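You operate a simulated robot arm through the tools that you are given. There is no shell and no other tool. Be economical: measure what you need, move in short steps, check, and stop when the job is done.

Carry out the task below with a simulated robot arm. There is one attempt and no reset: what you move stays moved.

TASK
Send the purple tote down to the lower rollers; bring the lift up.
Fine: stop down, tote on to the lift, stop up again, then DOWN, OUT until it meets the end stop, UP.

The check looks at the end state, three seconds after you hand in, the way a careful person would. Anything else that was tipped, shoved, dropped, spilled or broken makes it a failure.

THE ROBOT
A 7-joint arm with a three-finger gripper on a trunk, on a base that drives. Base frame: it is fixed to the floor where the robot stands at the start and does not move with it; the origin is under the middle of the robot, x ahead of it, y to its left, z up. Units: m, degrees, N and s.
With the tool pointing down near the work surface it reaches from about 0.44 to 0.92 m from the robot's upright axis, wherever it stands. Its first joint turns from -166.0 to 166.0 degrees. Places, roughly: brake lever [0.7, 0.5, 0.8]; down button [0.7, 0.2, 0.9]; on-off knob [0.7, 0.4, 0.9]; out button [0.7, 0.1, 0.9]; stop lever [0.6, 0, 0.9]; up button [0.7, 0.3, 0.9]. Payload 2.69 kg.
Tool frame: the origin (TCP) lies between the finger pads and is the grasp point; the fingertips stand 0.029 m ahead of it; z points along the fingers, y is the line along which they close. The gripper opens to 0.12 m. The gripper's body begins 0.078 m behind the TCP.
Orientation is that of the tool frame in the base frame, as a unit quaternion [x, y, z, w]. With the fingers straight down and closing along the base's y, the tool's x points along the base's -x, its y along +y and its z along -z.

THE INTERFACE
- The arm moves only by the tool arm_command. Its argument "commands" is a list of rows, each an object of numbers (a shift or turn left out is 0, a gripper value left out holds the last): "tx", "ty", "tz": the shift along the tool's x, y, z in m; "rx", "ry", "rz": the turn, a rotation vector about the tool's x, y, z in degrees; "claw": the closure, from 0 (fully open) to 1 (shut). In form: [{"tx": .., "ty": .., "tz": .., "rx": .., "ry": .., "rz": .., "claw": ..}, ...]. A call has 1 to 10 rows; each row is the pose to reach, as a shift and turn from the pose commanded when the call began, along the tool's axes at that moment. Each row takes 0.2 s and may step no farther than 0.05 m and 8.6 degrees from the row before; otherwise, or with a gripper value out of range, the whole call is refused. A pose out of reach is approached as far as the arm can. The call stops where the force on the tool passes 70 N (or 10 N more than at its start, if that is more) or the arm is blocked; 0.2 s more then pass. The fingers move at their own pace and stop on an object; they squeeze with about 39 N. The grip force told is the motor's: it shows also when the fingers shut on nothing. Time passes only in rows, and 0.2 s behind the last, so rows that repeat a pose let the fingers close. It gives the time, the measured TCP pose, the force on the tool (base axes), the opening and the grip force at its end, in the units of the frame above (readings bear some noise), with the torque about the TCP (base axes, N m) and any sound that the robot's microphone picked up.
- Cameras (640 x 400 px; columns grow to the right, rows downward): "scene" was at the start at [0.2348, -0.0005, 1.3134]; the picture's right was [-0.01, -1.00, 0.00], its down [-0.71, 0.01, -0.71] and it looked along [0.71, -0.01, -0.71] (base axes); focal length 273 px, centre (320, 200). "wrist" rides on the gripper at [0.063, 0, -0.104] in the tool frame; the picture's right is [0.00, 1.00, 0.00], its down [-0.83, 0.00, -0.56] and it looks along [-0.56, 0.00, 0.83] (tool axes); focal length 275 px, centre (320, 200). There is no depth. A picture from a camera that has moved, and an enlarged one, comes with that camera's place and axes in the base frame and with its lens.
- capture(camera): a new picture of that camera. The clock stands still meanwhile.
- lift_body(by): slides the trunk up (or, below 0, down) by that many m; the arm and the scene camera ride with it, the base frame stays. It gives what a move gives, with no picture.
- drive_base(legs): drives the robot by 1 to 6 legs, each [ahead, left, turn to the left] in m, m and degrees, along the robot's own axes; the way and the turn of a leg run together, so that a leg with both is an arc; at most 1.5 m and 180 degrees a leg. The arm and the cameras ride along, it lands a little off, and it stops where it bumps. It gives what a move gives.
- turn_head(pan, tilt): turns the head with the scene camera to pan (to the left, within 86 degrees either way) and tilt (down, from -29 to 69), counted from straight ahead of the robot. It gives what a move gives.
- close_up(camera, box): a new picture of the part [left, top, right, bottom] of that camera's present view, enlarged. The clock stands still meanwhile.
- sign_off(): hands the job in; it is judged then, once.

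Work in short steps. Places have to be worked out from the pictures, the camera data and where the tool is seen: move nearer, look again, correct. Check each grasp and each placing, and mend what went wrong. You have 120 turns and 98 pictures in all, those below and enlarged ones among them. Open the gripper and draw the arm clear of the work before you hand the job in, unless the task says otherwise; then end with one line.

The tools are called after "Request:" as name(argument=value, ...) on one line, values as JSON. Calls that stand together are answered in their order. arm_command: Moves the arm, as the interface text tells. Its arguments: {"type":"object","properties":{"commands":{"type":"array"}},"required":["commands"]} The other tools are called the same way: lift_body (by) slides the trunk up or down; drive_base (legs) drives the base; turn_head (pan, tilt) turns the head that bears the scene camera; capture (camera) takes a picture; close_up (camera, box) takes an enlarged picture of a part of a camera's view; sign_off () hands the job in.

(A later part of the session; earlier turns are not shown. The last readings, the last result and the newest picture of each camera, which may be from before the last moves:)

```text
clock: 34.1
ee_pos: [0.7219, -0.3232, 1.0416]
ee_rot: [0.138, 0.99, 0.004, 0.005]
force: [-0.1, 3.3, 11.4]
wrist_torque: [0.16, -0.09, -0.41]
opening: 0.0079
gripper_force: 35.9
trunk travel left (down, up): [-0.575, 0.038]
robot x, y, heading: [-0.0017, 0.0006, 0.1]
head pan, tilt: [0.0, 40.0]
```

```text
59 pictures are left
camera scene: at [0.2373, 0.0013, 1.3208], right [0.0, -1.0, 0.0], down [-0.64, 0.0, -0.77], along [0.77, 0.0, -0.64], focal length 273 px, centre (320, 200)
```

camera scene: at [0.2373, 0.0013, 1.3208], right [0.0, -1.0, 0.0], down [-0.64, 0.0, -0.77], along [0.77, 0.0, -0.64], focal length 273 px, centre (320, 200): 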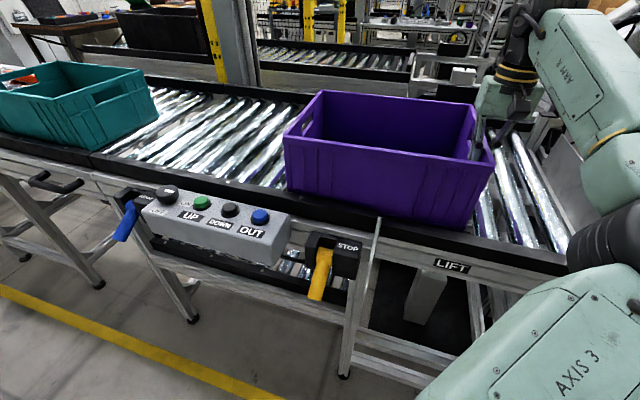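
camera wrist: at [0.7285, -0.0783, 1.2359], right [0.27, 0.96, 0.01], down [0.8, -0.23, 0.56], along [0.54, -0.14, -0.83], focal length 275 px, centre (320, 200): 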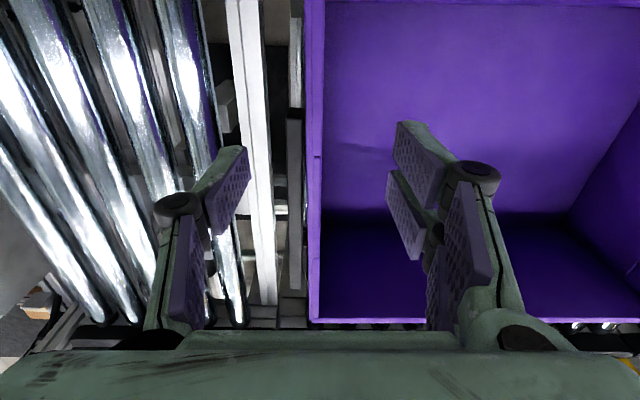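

Going well; teal tote stays put. I pull 0.2 m further.

Request:
arm_command(commands=[{"ty": -0.02}, {"ty": -0.04}, {"ty": -0.06}, {"ty": -0.08}, {"ty": -0.1}, {"ty": -0.12}, {"ty": -0.14}, {"ty": -0.16}, {"ty": -0.18}, {"ty": -0.2}])

Request:
turn_head(pan=-20, tilt=40)

Request:
capture(camera="scene")

```text
clock: 35.8
ee_pos: [0.6676, -0.4007, 1.0331]
ee_rot: [0.138, 0.99, 0.002, 0.016]
force: [2.0, 1.8, 23.5]
wrist_torque: [0.74, 1.46, -1.25]
opening: 0.0087
gripper_force: 37.0
out of reach, approached as far as the arm can: row 4, 5, 6, 7, 8
trunk travel left (down, up): [-0.575, 0.038]
robot x, y, heading: [-0.002, 0.0014, 0.3]
head pan, tilt: [0.0, 40.0]
stopped in row 8: the force on the tool passed its limit at 79 N (the readings are from after the stop); the commanded pose is now the measured one
```

```text
clock: 36.6
ee_pos: [0.6669, -0.4012, 1.0314]
ee_rot: [0.136, 0.991, 0.003, 0.015]
force: [5.4, 3.2, 35.6]
wrist_torque: [0.35, 0.42, -1.57]
opening: 0.0089
gripper_force: 36.6
trunk travel left (down, up): [-0.575, 0.038]
robot x, y, heading: [-0.0038, 0.0017, 0.2]
head pan, tilt: [-20.0, 40.0]
```

```text
58 pictures are left
camera scene: at [0.2313, -0.0263, 1.3213], right [-0.34, -0.94, 0.0], down [-0.6, 0.22, -0.77], along [0.72, -0.26, -0.64], focal length 273 px, centre (320, 200)
```

scene: 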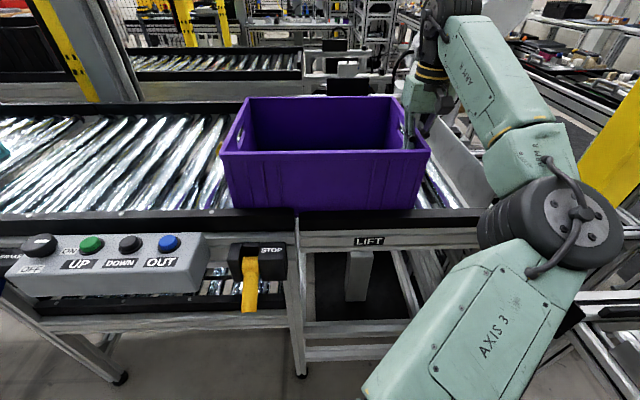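

The arm can't reach further in this pose; the tote is half on the lift, level. I release, go over to the tote's rear (left) end wall and push from there.

Request:
arm_command(commands=[{"claw": 0.4}, {"claw": 0.4}, {"claw": 0.4}, {"tz": -0.04, "rx": 0.6, "ry": 1.66, "rz": 0.4}, {"tz": -0.08, "rx": 0.6, "ry": 1.66, "rz": 0.4}, {"tz": -0.085, "ty": 0.045, "rx": 0.6, "ry": 1.66, "rz": 0.4}, {"tz": -0.085, "ty": 0.09, "rx": 0.6, "ry": 1.66, "rz": 0.4}, {"tz": -0.085, "ty": 0.135, "rx": 0.6, "ry": 1.66, "rz": 0.4}, {"tz": -0.085, "ty": 0.18, "rx": 0.6, "ry": 1.66, "rz": 0.4}, {"tz": -0.085, "ty": 0.225, "rx": 0.6, "ry": 1.66, "rz": 0.4}])

Request:
arm_command(commands=[{"ty": 0.04}, {"ty": 0.08}, {"ty": 0.12}, {"ty": 0.15}])

Request:
capture(camera="wrist")

Request:
capture(camera="scene")

```text
clock: 38.8
ee_pos: [0.7301, -0.1855, 1.1139]
ee_rot: [0.141, 0.99, -0.002, -0.002]
force: [-0.3, 0.4, -0.5]
wrist_torque: [0.0, -0.02, -0.02]
opening: 0.0721
gripper_force: 0.0
out of reach, approached as far as the arm can: row 4, 5
trunk travel left (down, up): [-0.575, 0.038]
robot x, y, heading: [0.0006, -0.0024, 0.2]
head pan, tilt: [-20.0, 40.0]
```

```text
clock: 39.8
ee_pos: [0.7688, -0.0443, 1.1174]
ee_rot: [0.14, 0.99, 0.0, -0.002]
force: [-0.2, 0.4, -1.0]
wrist_torque: [-0.02, -0.03, -0.02]
opening: 0.0719
gripper_force: 0.1
trunk travel left (down, up): [-0.575, 0.038]
robot x, y, heading: [-0.001, 0.0014, 0.0]
head pan, tilt: [-20.0, 40.0]
```

```text
57 pictures are left
camera wrist: at [0.7102, -0.0286, 1.2226], right [0.27, 0.96, 0.0], down [0.8, -0.23, 0.55], along [0.53, -0.15, -0.83], focal length 275 px, centre (320, 200)
```

wrist: 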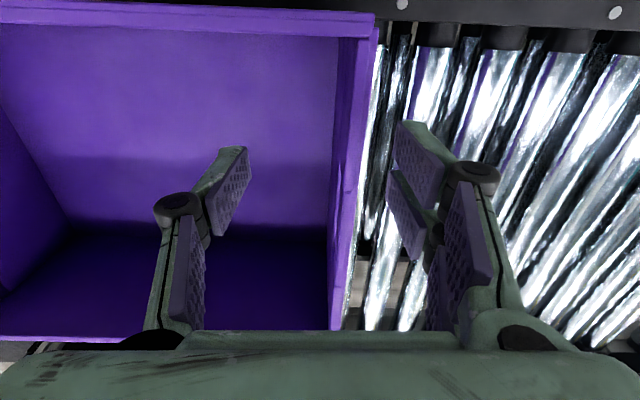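

```text
56 pictures are left
camera scene: at [0.2336, -0.0279, 1.3205], right [-0.34, -0.94, 0.0], down [-0.6, 0.22, -0.77], along [0.72, -0.26, -0.64], focal length 273 px, centre (320, 200)
```

scene: 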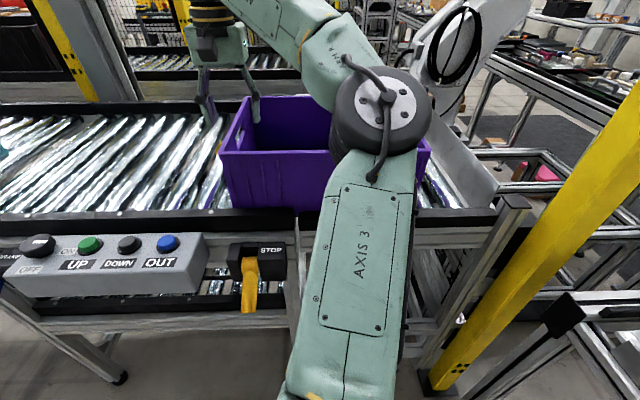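

The rear wall is about 2 cm to the left of the tool centre. I shift, descend, grip it and push 0.1 m toward the lift.

Request:
arm_command(commands=[{"ty": 0.018}, {"ty": 0.018, "tz": 0.03}, {"ty": 0.018, "tz": 0.06}, {"ty": 0.018, "tz": 0.074}, {"ty": 0.018, "tz": 0.074, "claw": 1}, {"ty": 0.018, "tz": 0.074}, {"ty": 0.018, "tz": 0.074}, {"ty": 0.018, "tz": 0.074}, {"ty": 0.018, "tz": 0.074}])

Request:
arm_command(commands=[{"ty": -0.02}, {"ty": -0.04}, {"ty": -0.06}, {"ty": -0.08}, {"ty": -0.1}])

Request:
capture(camera="scene")

```text
clock: 41.8
ee_pos: [0.7732, -0.0262, 1.0427]
ee_rot: [0.141, 0.99, 0.0, -0.002]
force: [-3.5, 0.3, -0.6]
wrist_torque: [-0.24, -0.55, -0.75]
opening: 0.0087
gripper_force: 24.8
trunk travel left (down, up): [-0.575, 0.038]
robot x, y, heading: [0.0008, 0.0003, 0.2]
head pan, tilt: [-20.0, 40.0]
```

```text
clock: 43.0
ee_pos: [0.7453, -0.1212, 1.0425]
ee_rot: [0.14, 0.99, -0.001, -0.002]
force: [-0.8, -0.9, 0.4]
wrist_torque: [0.17, 0.34, -0.18]
opening: 0.0077
gripper_force: 35.1
trunk travel left (down, up): [-0.575, 0.038]
robot x, y, heading: [0.0044, -0.0022, 0.2]
head pan, tilt: [-20.0, 40.0]
```

```text
55 pictures are left
camera scene: at [0.2334, -0.0285, 1.3206], right [-0.34, -0.94, 0.0], down [-0.6, 0.22, -0.77], along [0.72, -0.26, -0.64], focal length 273 px, centre (320, 200)
```

scene: 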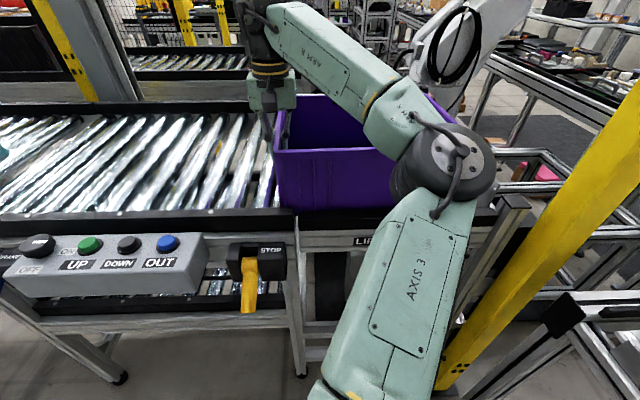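

Moving freely. Another 0.1 m to centre it on the lift, watching the force.

Request:
arm_command(commands=[{"ty": -0.02}, {"ty": -0.04}, {"ty": -0.06}, {"ty": -0.08}, {"ty": -0.1}])

Request:
capture(camera="wrist")

Request:
capture(camera="scene")

```text
clock: 44.2
ee_pos: [0.7191, -0.2183, 1.0429]
ee_rot: [0.14, 0.99, -0.001, -0.003]
force: [0.5, 0.3, 0.2]
wrist_torque: [-0.05, -0.37, 0.28]
opening: 0.0082
gripper_force: 35.6
trunk travel left (down, up): [-0.575, 0.038]
robot x, y, heading: [-0.0007, 0.0009, -0.1]
head pan, tilt: [-20.0, 40.0]
```

```text
54 pictures are left
camera wrist: at [0.6598, -0.2022, 1.1484], right [0.27, 0.96, 0.0], down [0.8, -0.23, 0.55], along [0.53, -0.15, -0.83], focal length 275 px, centre (320, 200)
```

wrist: 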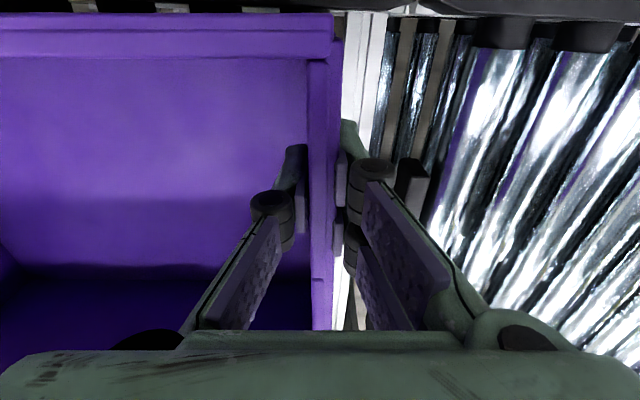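

```text
53 pictures are left
camera scene: at [0.2338, -0.0285, 1.3204], right [-0.34, -0.94, 0.0], down [-0.6, 0.22, -0.77], along [0.72, -0.26, -0.64], focal length 273 px, centre (320, 200)
```

scene: 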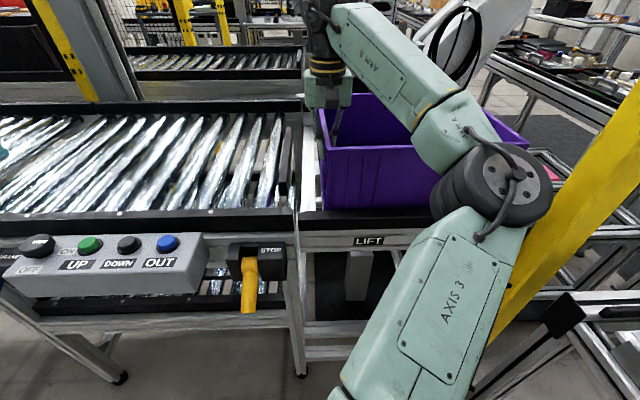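

The tote appears fully past the lift's edge beam. I release, retreat upward and look at the whole lift.

Request:
arm_command(commands=[{"claw": 0.4}, {"claw": 0.4}, {"claw": 0.4}, {"tz": -0.04}, {"tz": -0.08}, {"tz": -0.08, "ty": 0.045}, {"tz": -0.08, "ty": 0.09}, {"tz": -0.08, "ty": 0.135}, {"tz": -0.08, "ty": 0.18, "tx": 0.01}, {"tz": -0.08, "ty": 0.21, "tx": 0.05}])

Request:
capture(camera="wrist")

Request:
turn_head(pan=-30, tilt=40)

Request:
capture(camera="scene")

```text
clock: 46.4
ee_pos: [0.7267, -0.0011, 1.1234]
ee_rot: [0.141, 0.99, 0.0, -0.001]
force: [-1.0, 0.3, -0.9]
wrist_torque: [-0.02, 0.0, 0.01]
opening: 0.072
gripper_force: 0.1
trunk travel left (down, up): [-0.575, 0.038]
robot x, y, heading: [-0.0017, -0.0011, 0.2]
head pan, tilt: [-20.0, 40.0]
```

```text
52 pictures are left
camera wrist: at [0.6685, 0.0148, 1.2274], right [0.27, 0.96, 0.0], down [0.8, -0.23, 0.55], along [0.53, -0.15, -0.83], focal length 275 px, centre (320, 200)
```

wrist: 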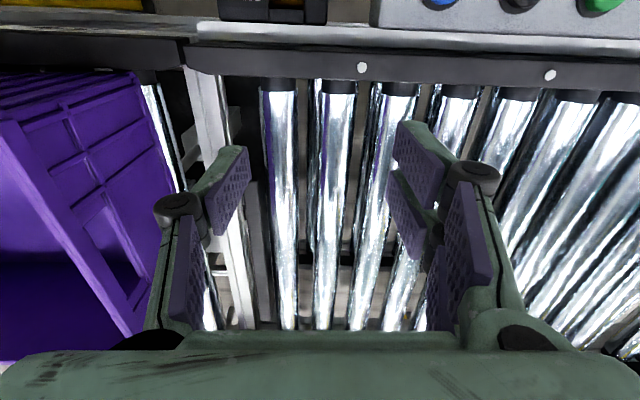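

```text
clock: 47.1
ee_pos: [0.7286, -0.0018, 1.122]
ee_rot: [0.14, 0.99, 0.0, -0.002]
force: [1.4, 0.2, 0.7]
wrist_torque: [-0.02, 0.0, -0.02]
opening: 0.0721
gripper_force: 0.0
trunk travel left (down, up): [-0.575, 0.038]
robot x, y, heading: [0.0013, 0.0003, 0.1]
head pan, tilt: [-30.0, 40.0]
```

```text
51 pictures are left
camera scene: at [0.2273, -0.0416, 1.3205], right [-0.5, -0.87, 0.0], down [-0.56, 0.32, -0.77], along [0.66, -0.38, -0.64], focal length 273 px, centre (320, 200)
```

scene: 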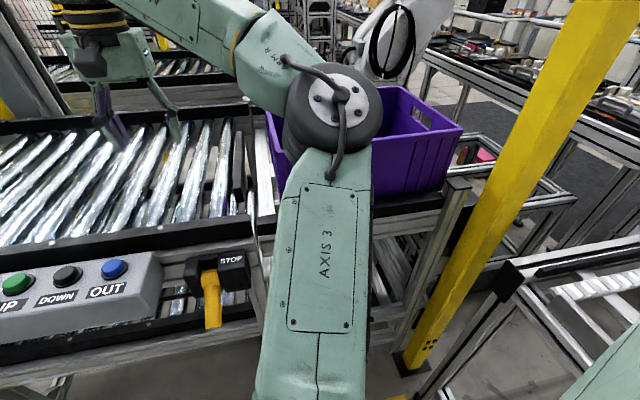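

Request:
close_up(camera="scene", box=[240, 80, 500, 260])

```text
2.22 times, centred on (370, 170) of scene
camera zoom: at [0.2273, -0.0416, 1.3205], right [-0.5, -0.87, 0.0], down [-0.56, 0.32, -0.77], along [0.66, -0.38, -0.64], focal length 607 px, centre (209, 267)
```

zoom: 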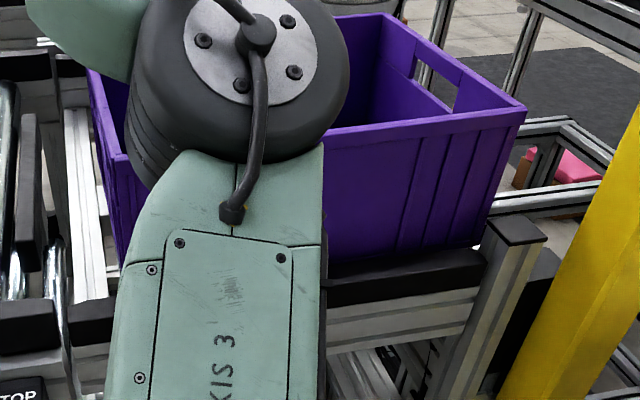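

The tote is about 4 cm too far toward the lift's outer end (rim flush with the rail's end). I regrip the rear wall and draw it back about 3.5 cm to centre it.

Request:
arm_command(commands=[{"tx": -0.03, "ty": -0.03}, {"tx": -0.048, "ty": -0.07}, {"tx": -0.05, "ty": -0.115}, {"tx": -0.05, "ty": -0.16}, {"tx": -0.05, "ty": -0.21}])

Request:
arm_command(commands=[{"tz": 0.04}, {"tz": 0.08}, {"tz": 0.08, "claw": 1}, {"tz": 0.08}, {"tz": 0.08}, {"tz": 0.08}, {"tz": 0.08}, {"tz": 0.08, "ty": 0.012}, {"tz": 0.08, "ty": 0.024}, {"tz": 0.08, "ty": 0.036}])

Request:
arm_command(commands=[{"claw": 0.4}, {"claw": 0.4}, {"claw": 0.4}, {"tz": -0.04}, {"tz": -0.08}, {"tz": -0.08, "ty": 0.045}, {"tz": -0.08, "ty": 0.09}, {"tz": -0.08, "ty": 0.135, "tx": 0.02}, {"tz": -0.08, "ty": 0.17, "tx": 0.05}, {"tz": -0.08, "ty": 0.17, "tx": 0.09}])

Request:
close_up(camera="scene", box=[200, 80, 520, 280])

Request:
capture(camera="wrist")

```text
clock: 48.3
ee_pos: [0.7199, -0.2165, 1.1224]
ee_rot: [0.14, 0.99, 0.0, -0.002]
force: [0.9, -0.3, -0.7]
wrist_torque: [0.0, 0.01, -0.03]
opening: 0.0719
gripper_force: 0.1
trunk travel left (down, up): [-0.575, 0.038]
robot x, y, heading: [-0.0005, -0.0042, 0.1]
head pan, tilt: [-30.0, 40.0]
```

```text
clock: 50.5
ee_pos: [0.7278, -0.184, 1.044]
ee_rot: [0.141, 0.99, 0.001, -0.001]
force: [-1.0, -7.9, 15.4]
wrist_torque: [-0.01, 0.81, 0.02]
opening: 0.0076
gripper_force: 36.0
trunk travel left (down, up): [-0.575, 0.038]
robot x, y, heading: [0.0007, 0.0015, -0.0]
head pan, tilt: [-30.0, 40.0]
```

```text
clock: 52.7
ee_pos: [0.6875, 0.0075, 1.1219]
ee_rot: [0.141, 0.99, 0.0, -0.002]
force: [0.4, 0.5, -0.8]
wrist_torque: [-0.03, 0.03, 0.01]
opening: 0.0718
gripper_force: 0.1
trunk travel left (down, up): [-0.575, 0.038]
robot x, y, heading: [-0.001, 0.0008, 0.1]
head pan, tilt: [-30.0, 40.0]
```

```text
2.00 times, centred on (360, 180) of scene
camera zoom: at [0.2268, -0.0418, 1.3206], right [-0.5, -0.87, 0.0], down [-0.56, 0.32, -0.77], along [0.66, -0.38, -0.64], focal length 546 px, centre (240, 240)
```

zoom: 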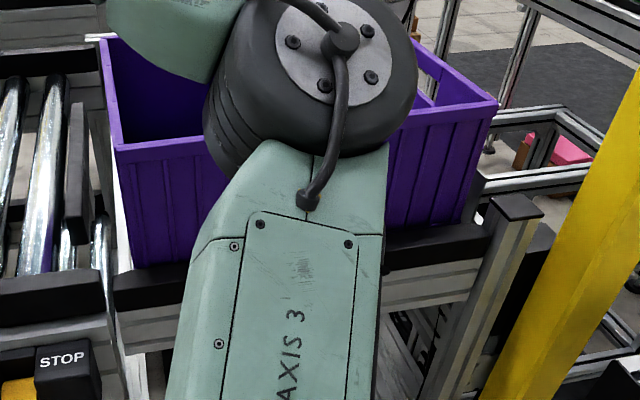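

```text
48 pictures are left
camera wrist: at [0.629, 0.0239, 1.2275], right [0.27, 0.96, 0.0], down [0.8, -0.23, 0.55], along [0.53, -0.15, -0.83], focal length 275 px, centre (320, 200)
```

wrist: 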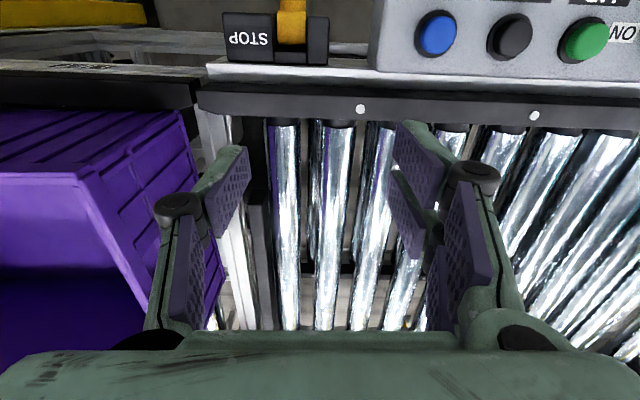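

The tote now sits centred on the lift. Next the stop goes back up: I move above the yellow lever with open fingers to measure it.

Request:
arm_command(commands=[{"tx": 0.04, "ty": -0.01}, {"tx": 0.08, "ty": -0.02}, {"tx": 0.108, "ty": -0.03, "tz": 0.02}, {"tx": 0.108, "ty": -0.03, "tz": 0.065}, {"tx": 0.108, "ty": -0.03, "tz": 0.11}, {"tx": 0.108, "ty": -0.03, "tz": 0.155}, {"tx": 0.108, "ty": -0.03, "tz": 0.175}])

Request:
capture(camera="wrist")

Request:
turn_head(pan=0, tilt=45)

Request:
close_up(camera="scene", box=[240, 150, 400, 320])

```text
clock: 54.3
ee_pos: [0.5763, 0.0038, 0.9453]
ee_rot: [0.141, 0.99, -0.001, -0.002]
force: [-0.5, 0.6, 0.4]
wrist_torque: [-0.04, 0.01, -0.01]
opening: 0.0721
gripper_force: 0.1
trunk travel left (down, up): [-0.575, 0.038]
robot x, y, heading: [0.0002, 0.0014, -0.0]
head pan, tilt: [-30.0, 40.0]
```

```text
47 pictures are left
camera wrist: at [0.5161, 0.0205, 1.0513], right [0.27, 0.96, 0.0], down [0.8, -0.23, 0.55], along [0.53, -0.15, -0.83], focal length 275 px, centre (320, 200)
```

wrist: 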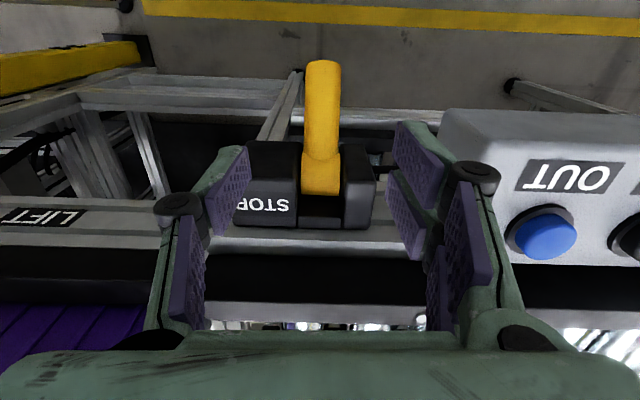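

```text
clock: 55.3
ee_pos: [0.5751, 0.0049, 0.9469]
ee_rot: [0.14, 0.99, 0.0, -0.002]
force: [0.1, 0.4, -0.9]
wrist_torque: [0.0, -0.02, -0.04]
opening: 0.0721
gripper_force: 0.1
trunk travel left (down, up): [-0.575, 0.038]
robot x, y, heading: [0.0022, 0.0018, 0.2]
head pan, tilt: [0.0, 45.0]
```

```text
2.35 times, centred on (320, 235) of scene
camera zoom: at [0.2349, 0.0008, 1.3132], right [0.0, -1.0, 0.0], down [-0.71, 0.0, -0.71], along [0.71, 0.0, -0.71], focal length 643 px, centre (320, 118)
```

zoom: 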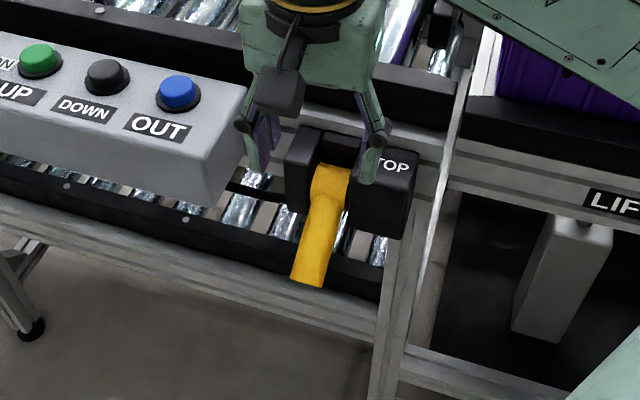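

The handle's end is now at about (0.552, 0.013, 0.773), ~30° down. I lower the open fingers around it 2.5 cm from its end and grip.

Request:
arm_command(commands=[{"tz": 0.045, "tx": 0.003}, {"tz": 0.09, "tx": 0.003}, {"tz": 0.13, "tx": 0.003}, {"tz": 0.157, "tx": 0.003}, {"tz": 0.157, "tx": 0.003, "claw": 1}, {"tz": 0.157, "tx": 0.003}, {"tz": 0.157, "tx": 0.003}, {"tz": 0.157, "tx": 0.003}])

Request:
arm_command(commands=[{"tx": 0.005, "tz": -0.012}, {"tx": 0.008, "tz": -0.025}, {"tx": 0.009, "tz": -0.038}, {"tx": 0.007, "tz": -0.05}, {"tx": 0.004, "tz": -0.063}, {"tx": -0.001, "tz": -0.073}])

Request:
capture(camera="wrist")

Request:
capture(camera="scene")

```text
clock: 57.1
ee_pos: [0.5731, 0.0079, 0.7894]
ee_rot: [0.141, 0.99, 0.001, -0.002]
force: [4.5, 12.2, -2.4]
wrist_torque: [0.51, -0.2, -0.77]
opening: 0.0311
gripper_force: 29.7
trunk travel left (down, up): [-0.575, 0.038]
robot x, y, heading: [0.0037, 0.0038, 0.1]
head pan, tilt: [0.0, 45.0]
```

```text
clock: 58.5
ee_pos: [0.5705, 0.0085, 0.8621]
ee_rot: [0.14, 0.99, -0.001, -0.003]
force: [-17.2, 15.0, -9.6]
wrist_torque: [0.34, 1.46, -1.39]
opening: 0.032
gripper_force: 45.1
trunk travel left (down, up): [-0.575, 0.038]
robot x, y, heading: [-0.0012, -0.0007, 0.2]
head pan, tilt: [0.0, 45.0]
```

```text
45 pictures are left
camera wrist: at [0.5133, 0.0239, 0.9688], right [0.27, 0.96, 0.0], down [0.8, -0.23, 0.55], along [0.53, -0.15, -0.83], focal length 275 px, centre (320, 200)
```

wrist: 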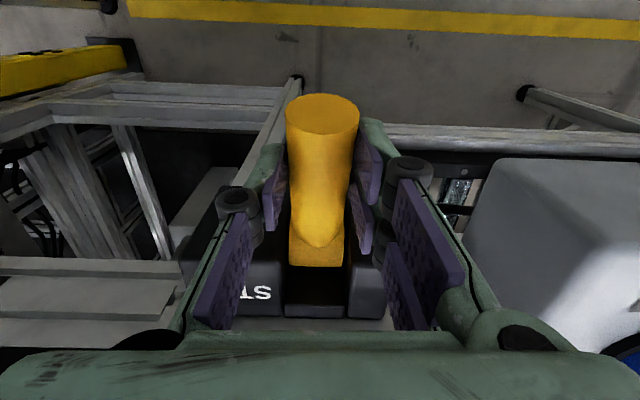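

```text
44 pictures are left
camera scene: at [0.2345, 0.0017, 1.3134], right [0.0, -1.0, 0.0], down [-0.71, 0.0, -0.71], along [0.71, 0.0, -0.71], focal length 273 px, centre (320, 200)
```

scene: 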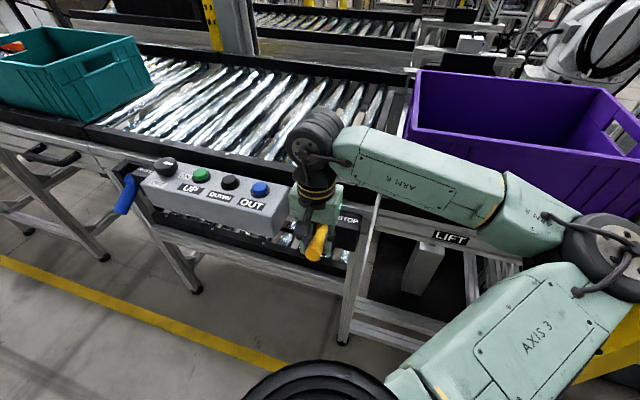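

The lever came most of the way up (end at z≈0.85, was 0.866). I continue upward a bit more.

Request:
arm_command(commands=[{"tx": -0.003, "tz": -0.008}, {"tx": -0.007, "tz": -0.016}, {"tx": -0.012, "tz": -0.024}, {"tx": -0.016, "tz": -0.03}])

Request:
capture(camera="wrist")

```text
clock: 59.5
ee_pos: [0.5903, -0.0, 0.8964]
ee_rot: [0.142, 0.99, -0.001, 0.001]
force: [1.7, 0.7, 4.0]
wrist_torque: [0.03, 0.07, -0.07]
opening: 0.0
gripper_force: 27.8
trunk travel left (down, up): [-0.575, 0.038]
robot x, y, heading: [0.0024, -0.0021, 0.3]
head pan, tilt: [0.0, 45.0]
```

```text
43 pictures are left
camera wrist: at [0.5308, 0.0174, 1.0013], right [0.28, 0.96, 0.0], down [0.8, -0.23, 0.56], along [0.54, -0.16, -0.83], focal length 275 px, centre (320, 200)
```

wrist: 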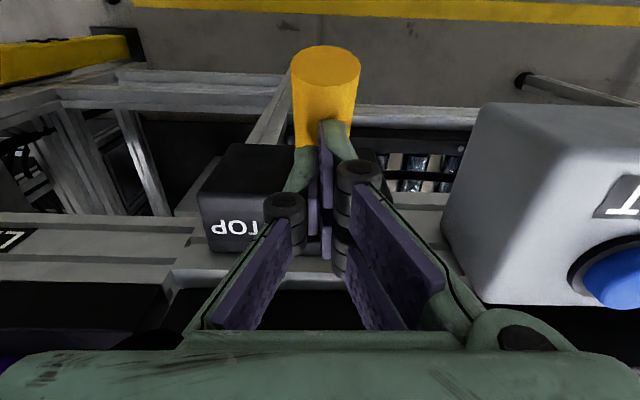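

The fingers slid off the top of the handle. I lift clear and look at the lever and blade.

Request:
arm_command(commands=[{"tz": -0.03}, {"tz": -0.07, "claw": 0.4}, {"tz": -0.08, "tx": -0.03, "ty": -0.02}, {"tz": -0.08, "tx": -0.06, "ty": -0.04}])

Request:
capture(camera="scene")

Request:
close_up(camera="scene", box=[240, 70, 430, 290])

Request:
capture(camera="wrist")

```text
clock: 60.5
ee_pos: [0.635, -0.0543, 0.9712]
ee_rot: [0.141, 0.99, -0.001, -0.002]
force: [-0.7, 0.0, 0.2]
wrist_torque: [0.03, 0.03, 0.0]
opening: 0.0586
gripper_force: 0.0
trunk travel left (down, up): [-0.575, 0.038]
robot x, y, heading: [0.0028, 0.0027, 0.2]
head pan, tilt: [0.0, 45.0]
```

```text
42 pictures are left
camera scene: at [0.235, 0.0006, 1.3132], right [0.0, -1.0, 0.0], down [-0.71, 0.0, -0.71], along [0.71, 0.0, -0.71], focal length 273 px, centre (320, 200)
```

scene: 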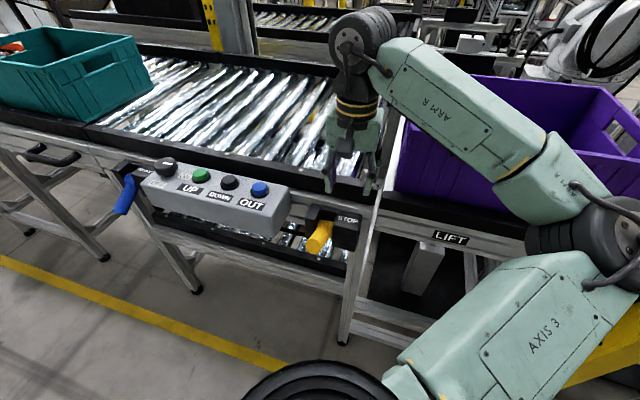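

```text
1.82 times, centred on (335, 180) of scene
camera zoom: at [0.235, 0.0006, 1.3132], right [0.0, -1.0, 0.0], down [-0.71, 0.0, -0.71], along [0.71, 0.0, -0.71], focal length 497 px, centre (293, 236)
```

zoom: 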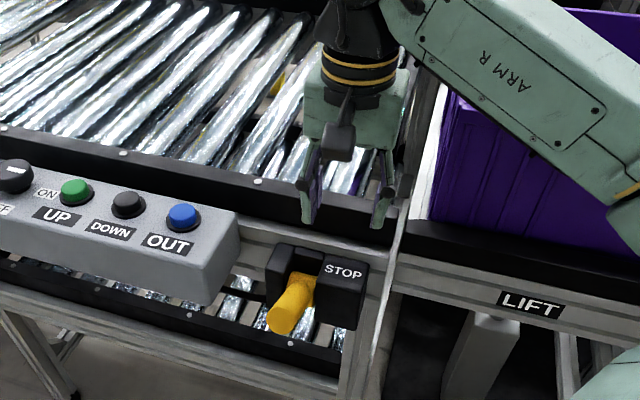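

```text
40 pictures are left
camera wrist: at [0.5754, -0.0384, 1.077], right [0.27, 0.96, 0.0], down [0.8, -0.23, 0.55], along [0.53, -0.15, -0.83], focal length 275 px, centre (320, 200)
```

wrist: 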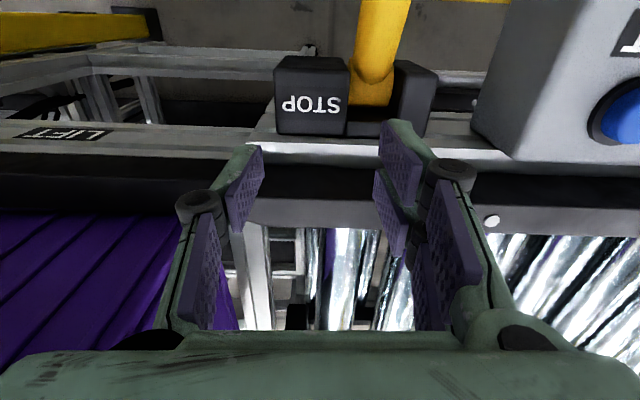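

The lever end is back at its original position (up). Button tops work out at DOWN (0.692,0.200,0.913), OUT (0.672,0.131,0.911), UP (0.720,0.273,0.911). I close the fingers and go over the DOWN button.

Request:
arm_command(commands=[{"tz": -0.03, "claw": 1}, {"tz": -0.04, "ty": 0.04}, {"tz": -0.04, "ty": 0.085}, {"tz": -0.04, "ty": 0.13}, {"tz": -0.04, "ty": 0.175}, {"tz": -0.04, "ty": 0.22, "tx": 0.006}, {"tz": -0.04, "ty": 0.26, "tx": 0.0126}, {"tz": -0.02, "ty": 0.26, "tx": 0.0126}])

Request:
capture(camera="wrist")

Request:
turn_head(pan=-5, tilt=40)

Request:
capture(camera="scene")

```text
clock: 62.3
ee_pos: [0.6967, 0.2026, 0.9943]
ee_rot: [0.14, 0.99, 0.0, -0.002]
force: [-0.5, -0.3, -0.5]
wrist_torque: [-0.03, -0.01, 0.0]
opening: 0.0
gripper_force: 28.5
trunk travel left (down, up): [-0.575, 0.038]
robot x, y, heading: [-0.0038, -0.0015, 0.4]
head pan, tilt: [0.0, 45.0]
```

```text
39 pictures are left
camera wrist: at [0.638, 0.2186, 1.0992], right [0.27, 0.96, 0.0], down [0.8, -0.23, 0.55], along [0.53, -0.15, -0.83], focal length 275 px, centre (320, 200)
```

wrist: 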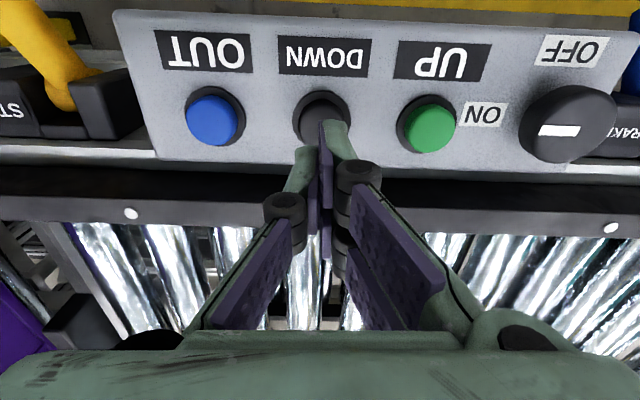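

```text
clock: 62.9
ee_pos: [0.6975, 0.2022, 0.9945]
ee_rot: [0.14, 0.99, 0.001, -0.002]
force: [-0.7, 0.3, -0.6]
wrist_torque: [-0.02, -0.01, -0.01]
opening: 0.0003
gripper_force: 28.2
trunk travel left (down, up): [-0.575, 0.038]
robot x, y, heading: [0.0004, 0.0028, -0.0]
head pan, tilt: [-5.0, 40.0]
```

```text
38 pictures are left
camera scene: at [0.2383, -0.0066, 1.3205], right [-0.09, -1.0, 0.0], down [-0.64, 0.05, -0.77], along [0.76, -0.07, -0.64], focal length 273 px, centre (320, 200)
```

scene: 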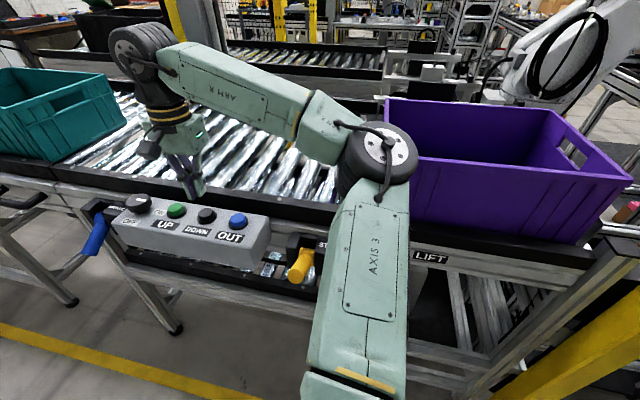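

Knob reads ON. The DOWN button's centre is a few mm nearer the robot than the tool; I shift and press slowly.

Request:
arm_command(commands=[{"tx": 0.0075, "ty": 0.001, "tz": 0.02}, {"tx": 0.0075, "ty": 0.001, "tz": 0.04}, {"tx": 0.0075, "ty": 0.001, "tz": 0.048}, {"tx": 0.0075, "ty": 0.001, "tz": 0.053}, {"tx": 0.0075, "ty": 0.001, "tz": 0.057}, {"tx": 0.0075, "ty": 0.001, "tz": 0.061}, {"tx": 0.0075, "ty": 0.001, "tz": 0.065}])

Request:
capture(camera="scene")

```text
clock: 64.5
ee_pos: [0.6888, 0.2047, 0.9345]
ee_rot: [0.14, 0.99, 0.004, 0.002]
force: [6.0, 3.4, 46.0]
wrist_torque: [0.1, -0.28, 0.07]
opening: 0.0061
gripper_force: 28.6
trunk travel left (down, up): [-0.575, 0.038]
robot x, y, heading: [-0.0033, 0.0003, 0.1]
head pan, tilt: [-5.0, 40.0]
heard: click
```

```text
37 pictures are left
camera scene: at [0.2353, -0.0073, 1.322], right [-0.09, -1.0, 0.0], down [-0.64, 0.06, -0.77], along [0.77, -0.06, -0.64], focal length 273 px, centre (320, 200)
```

scene: 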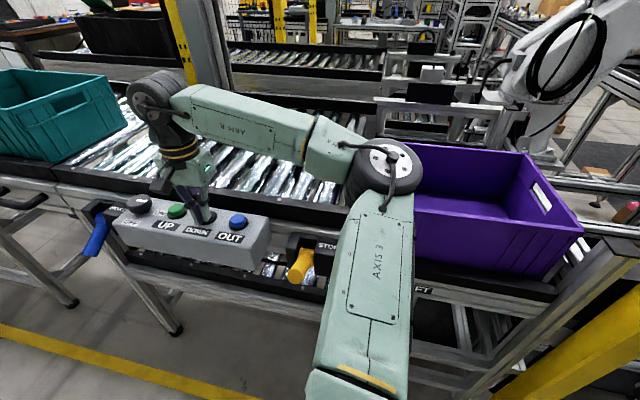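

A click, and the lift is sinking. I hold briefly and watch.

Request:
arm_command(commands=[{"tz": -0.004}, {"tz": -0.03}, {"tz": -0.04}, {"tz": -0.04}, {"tz": -0.04}])

Request:
capture(camera="scene")

```text
clock: 65.7
ee_pos: [0.6899, 0.2045, 0.968]
ee_rot: [0.14, 0.99, -0.001, -0.002]
force: [0.7, -0.4, -1.2]
wrist_torque: [0.0, 0.02, 0.0]
opening: 0.0
gripper_force: 29.5
trunk travel left (down, up): [-0.575, 0.038]
robot x, y, heading: [0.0029, 0.0013, 0.2]
head pan, tilt: [-5.0, 40.0]
```

```text
36 pictures are left
camera scene: at [0.2383, -0.0066, 1.3205], right [-0.09, -1.0, 0.0], down [-0.64, 0.05, -0.77], along [0.76, -0.07, -0.64], focal length 273 px, centre (320, 200)
```

scene: 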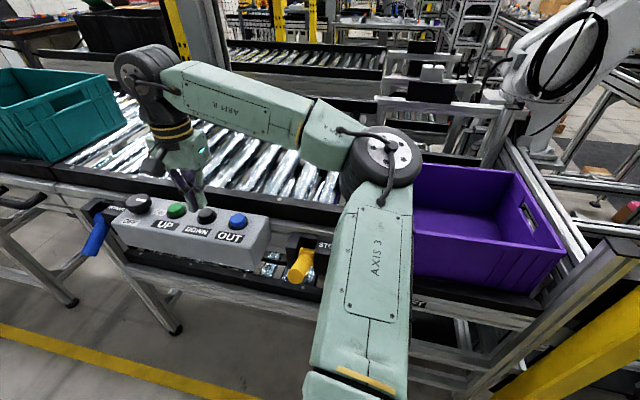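

I wait 2 s to see whether it continues on its own.

Request:
arm_command(commands=[{"tz": 0}, {"tz": 0}, {"tz": 0}, {"tz": 0}, {"tz": 0}, {"tz": 0}, {"tz": 0}, {"tz": 0}, {"tz": 0}, {"tz": 0}])

Request:
capture(camera="scene")

```text
clock: 67.9
ee_pos: [0.6903, 0.2049, 0.9677]
ee_rot: [0.14, 0.99, 0.0, -0.001]
force: [0.0, 0.4, -0.2]
wrist_torque: [0.03, -0.02, 0.03]
opening: 0.0
gripper_force: 28.7
trunk travel left (down, up): [-0.575, 0.038]
robot x, y, heading: [-0.0011, -0.0006, -0.1]
head pan, tilt: [-5.0, 40.0]
```

```text
35 pictures are left
camera scene: at [0.2383, -0.0066, 1.3205], right [-0.09, -1.0, 0.0], down [-0.64, 0.05, -0.77], along [0.76, -0.07, -0.64], focal length 273 px, centre (320, 200)
```

scene: 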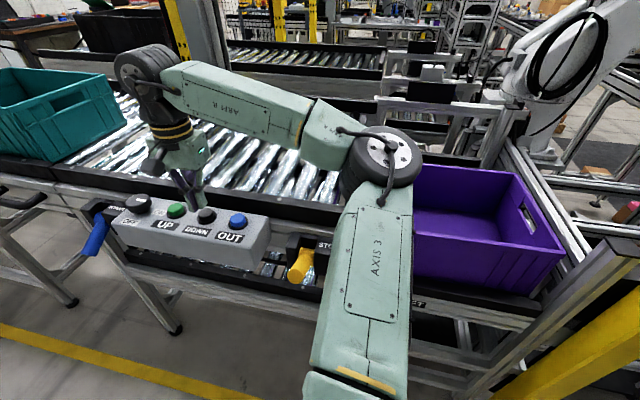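

The lift stops when released: hold-to-run. I press and hold DOWN.

Request:
arm_command(commands=[{"tz": 0.02}, {"tz": 0.03}, {"tz": 0.036}, {"tz": 0.039}, {"tz": 0.039}, {"tz": 0.039}, {"tz": 0.039}, {"tz": 0.039}, {"tz": 0.039}, {"tz": 0.039}])

Request:
capture(camera="scene")

```text
clock: 70.1
ee_pos: [0.6866, 0.2056, 0.9327]
ee_rot: [0.14, 0.99, 0.003, 0.002]
force: [20.6, 0.6, 48.2]
wrist_torque: [0.04, -0.65, -0.03]
opening: 0.0058
gripper_force: 28.8
trunk travel left (down, up): [-0.575, 0.038]
robot x, y, heading: [-0.0021, 0.001, 0.1]
head pan, tilt: [-5.0, 40.0]
heard: click
```

```text
34 pictures are left
camera scene: at [0.2359, -0.0077, 1.3212], right [-0.09, -1.0, 0.0], down [-0.64, 0.06, -0.77], along [0.76, -0.06, -0.64], focal length 273 px, centre (320, 200)
```

scene: 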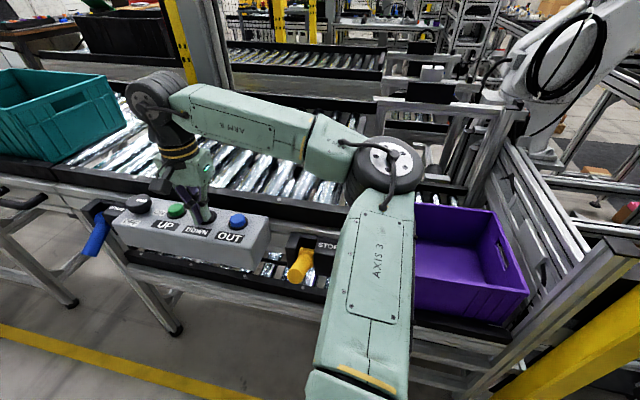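

Descending well. I keep holding.

Request:
arm_command(commands=[{"tz": 0}, {"tz": 0}, {"tz": 0}, {"tz": 0}, {"tz": 0}, {"tz": 0}, {"tz": 0}, {"tz": 0}, {"tz": 0}, {"tz": 0}])

Request:
capture(camera="scene")

```text
clock: 72.3
ee_pos: [0.6871, 0.2048, 0.9347]
ee_rot: [0.139, 0.99, 0.003, 0.0]
force: [11.8, -2.4, 47.6]
wrist_torque: [-0.1, -0.51, -0.01]
opening: 0.0063
gripper_force: 28.0
trunk travel left (down, up): [-0.575, 0.038]
robot x, y, heading: [-0.0022, -0.0009, 0.1]
head pan, tilt: [-5.0, 40.0]
```

```text
33 pictures are left
camera scene: at [0.2354, -0.0079, 1.3213], right [-0.09, -1.0, 0.0], down [-0.64, 0.06, -0.77], along [0.77, -0.06, -0.64], focal length 273 px, centre (320, 200)
```

scene: 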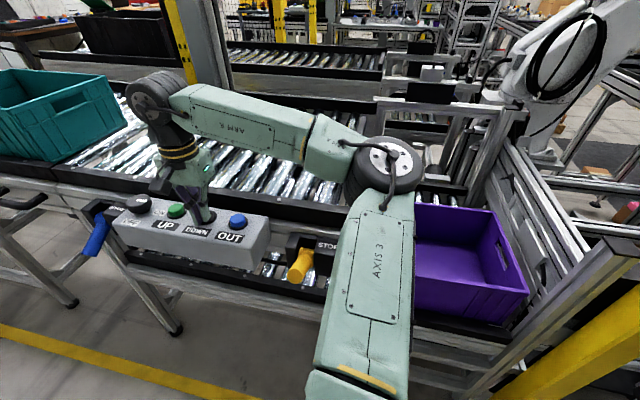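

The lift has reached its bottom (no change during this hold). I release and move over OUT.

Request:
arm_command(commands=[{"tz": -0.03}, {"tz": -0.05}, {"tz": -0.05, "ty": -0.04, "tx": -0.001}, {"tz": -0.05, "ty": -0.075, "tx": -0.002}])

Request:
capture(camera="wrist")

Request:
turn_head(pan=0, tilt=45)

Request:
capture(camera="scene")

```text
clock: 73.3
ee_pos: [0.6703, 0.1287, 0.9789]
ee_rot: [0.14, 0.99, 0.0, -0.003]
force: [-0.4, 0.0, -0.2]
wrist_torque: [-0.01, 0.02, 0.01]
opening: 0.0
gripper_force: 28.9
trunk travel left (down, up): [-0.575, 0.038]
robot x, y, heading: [0.0, -0.0021, -0.0]
head pan, tilt: [-5.0, 40.0]
```

```text
32 pictures are left
camera wrist: at [0.6117, 0.1455, 1.0843], right [0.27, 0.96, 0.0], down [0.8, -0.23, 0.55], along [0.53, -0.15, -0.83], focal length 275 px, centre (320, 200)
```

wrist: 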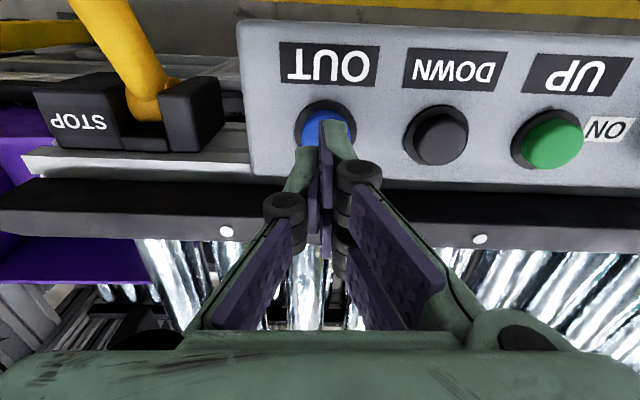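

```text
clock: 74.0
ee_pos: [0.6714, 0.1292, 0.9779]
ee_rot: [0.14, 0.99, 0.0, -0.003]
force: [-0.3, 0.3, -0.1]
wrist_torque: [-0.01, -0.05, -0.01]
opening: 0.0
gripper_force: 28.6
trunk travel left (down, up): [-0.575, 0.038]
robot x, y, heading: [0.0011, 0.0005, -0.1]
head pan, tilt: [0.0, 45.0]
```

```text
31 pictures are left
camera scene: at [0.2349, 0.0007, 1.3133], right [0.0, -1.0, 0.0], down [-0.71, 0.0, -0.71], along [0.71, 0.0, -0.71], focal length 273 px, centre (320, 200)
```

scene: 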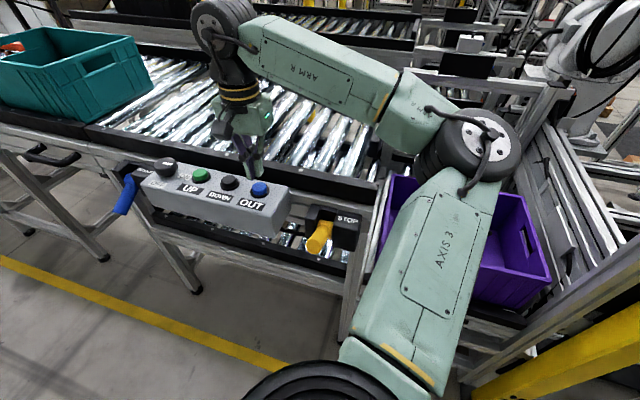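

Aligned over OUT. I press and hold.

Request:
arm_command(commands=[{"tz": 0.025}, {"tz": 0.036}, {"tz": 0.042}, {"tz": 0.047}, {"tz": 0.05}, {"tz": 0.05}, {"tz": 0.05}, {"tz": 0.05}, {"tz": 0.05}, {"tz": 0.05}])

Request:
capture(camera="scene")

```text
clock: 76.2
ee_pos: [0.6701, 0.1304, 0.9354]
ee_rot: [0.141, 0.99, 0.003, 0.001]
force: [16.3, -5.6, 50.2]
wrist_torque: [-0.06, -0.45, -0.08]
opening: 0.0059
gripper_force: 28.4
trunk travel left (down, up): [-0.575, 0.038]
robot x, y, heading: [-0.0016, -0.0015, 0.3]
head pan, tilt: [0.0, 45.0]
heard: click
```

```text
30 pictures are left
camera scene: at [0.2324, -0.0004, 1.314], right [0.0, -1.0, 0.0], down [-0.71, 0.0, -0.71], along [0.71, 0.0, -0.71], focal length 273 px, centre (320, 200)
```

scene: 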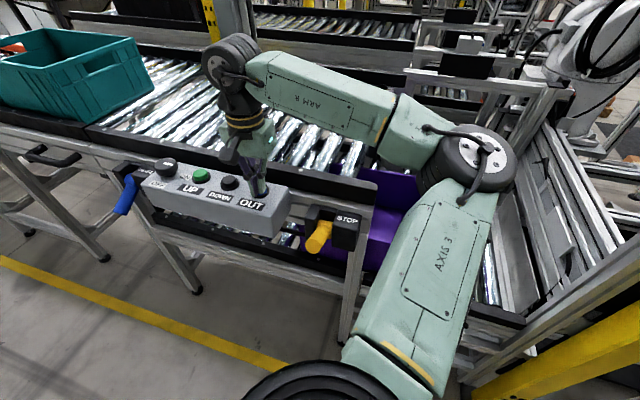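

The tote is moving out under the upper deck. I keep holding.

Request:
arm_command(commands=[{"tz": 0}, {"tz": 0}, {"tz": 0}, {"tz": 0}, {"tz": 0}, {"tz": 0}, {"tz": 0}, {"tz": 0}, {"tz": 0}, {"tz": 0}])

Request:
capture(camera="scene")

```text
clock: 78.4
ee_pos: [0.6684, 0.1303, 0.9341]
ee_rot: [0.14, 0.99, 0.003, 0.0]
force: [12.0, -6.9, 49.3]
wrist_torque: [-0.09, -0.4, 0.01]
opening: 0.0062
gripper_force: 28.7
trunk travel left (down, up): [-0.575, 0.038]
robot x, y, heading: [0.0005, 0.0003, -0.0]
head pan, tilt: [0.0, 45.0]
```

```text
29 pictures are left
camera scene: at [0.232, -0.0004, 1.314], right [0.0, -1.0, 0.0], down [-0.71, 0.0, -0.71], along [0.71, 0.0, -0.71], focal length 273 px, centre (320, 200)
```

scene: 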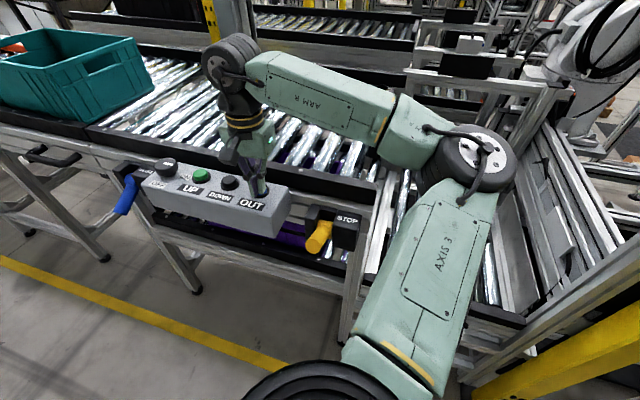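

It is off the lift and under the deck. I continue until it no longer moves.

Request:
arm_command(commands=[{"tz": 0}, {"tz": 0}, {"tz": 0}, {"tz": 0}, {"tz": 0}, {"tz": 0}, {"tz": 0}, {"tz": 0}, {"tz": 0}, {"tz": 0}])

Request:
close_up(camera="scene", box=[80, 50, 400, 280])

```text
clock: 80.6
ee_pos: [0.6691, 0.1295, 0.9343]
ee_rot: [0.139, 0.99, 0.002, 0.0]
force: [7.7, -5.0, 48.2]
wrist_torque: [-0.09, -0.26, -0.01]
opening: 0.0061
gripper_force: 28.4
trunk travel left (down, up): [-0.575, 0.038]
robot x, y, heading: [-0.0001, -0.0009, 0.3]
head pan, tilt: [0.0, 45.0]
```

```text
1.74 times, centred on (240, 165) of scene
camera zoom: at [0.2318, -0.0002, 1.3141], right [0.0, -1.0, 0.0], down [-0.7, 0.0, -0.71], along [0.71, 0.0, -0.7], focal length 475 px, centre (459, 261)
```

zoom: 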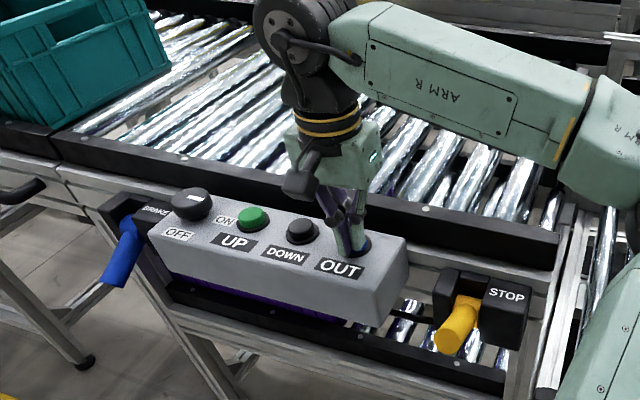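

Request:
arm_command(commands=[{"tz": 0}, {"tz": 0}, {"tz": 0}, {"tz": 0}, {"tz": 0}, {"tz": 0}, {"tz": 0}, {"tz": 0}, {"tz": 0}, {"tz": 0}])

Request:
close_up(camera="scene", box=[80, 50, 400, 280])

```text
clock: 82.8
ee_pos: [0.667, 0.1315, 0.9336]
ee_rot: [0.139, 0.99, 0.003, 0.0]
force: [4.2, -3.4, 47.5]
wrist_torque: [-0.07, -0.2, -0.05]
opening: 0.0062
gripper_force: 28.6
trunk travel left (down, up): [-0.575, 0.038]
robot x, y, heading: [-0.0002, -0.0009, -0.0]
head pan, tilt: [0.0, 45.0]
```

```text
1.74 times, centred on (240, 165) of scene
camera zoom: at [0.2316, -0.0001, 1.3141], right [0.0, -1.0, 0.0], down [-0.7, 0.0, -0.71], along [0.71, 0.0, -0.7], focal length 475 px, centre (459, 261)
```

zoom: 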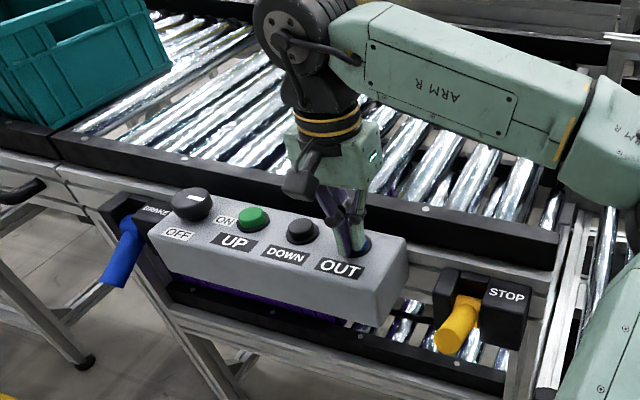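

No further movement: the tote is at the end stop. I release OUT and move over UP.

Request:
arm_command(commands=[{"tz": -0.03}, {"tz": -0.05}, {"tz": -0.05, "ty": 0.04}, {"tz": -0.05, "ty": 0.08, "tx": -0.003}, {"tz": -0.05, "ty": 0.12, "tx": -0.005}, {"tz": -0.05, "ty": 0.152, "tx": -0.006}])

Request:
capture(camera="wrist")

Request:
capture(camera="scene")

```text
clock: 84.2
ee_pos: [0.7185, 0.2767, 0.9818]
ee_rot: [0.14, 0.99, -0.001, -0.001]
force: [-0.7, 0.2, -0.8]
wrist_torque: [-0.02, -0.01, 0.03]
opening: 0.0
gripper_force: 28.6
trunk travel left (down, up): [-0.575, 0.038]
robot x, y, heading: [0.0001, 0.0006, 0.1]
head pan, tilt: [0.0, 45.0]
```

```text
26 pictures are left
camera wrist: at [0.6587, 0.2932, 1.0865], right [0.27, 0.96, 0.0], down [0.8, -0.23, 0.55], along [0.53, -0.15, -0.83], focal length 275 px, centre (320, 200)
```

wrist: 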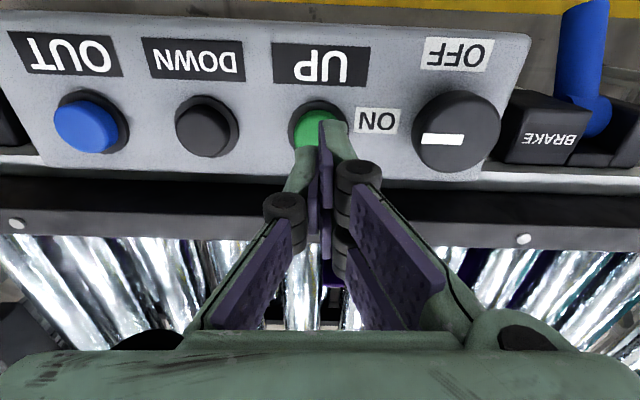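

```text
25 pictures are left
camera scene: at [0.2349, 0.0012, 1.3132], right [0.0, -1.0, 0.0], down [-0.71, 0.0, -0.71], along [0.71, 0.0, -0.71], focal length 273 px, centre (320, 200)
```

scene: 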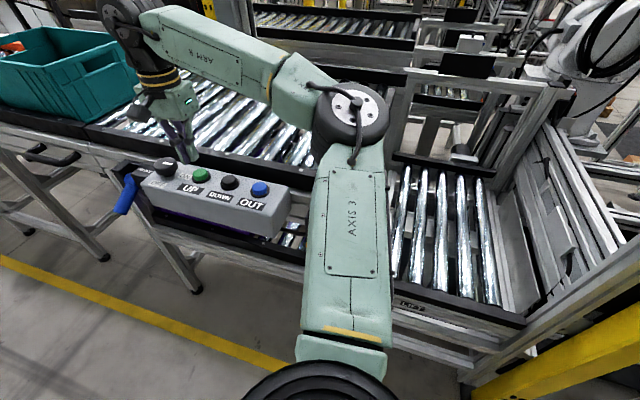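

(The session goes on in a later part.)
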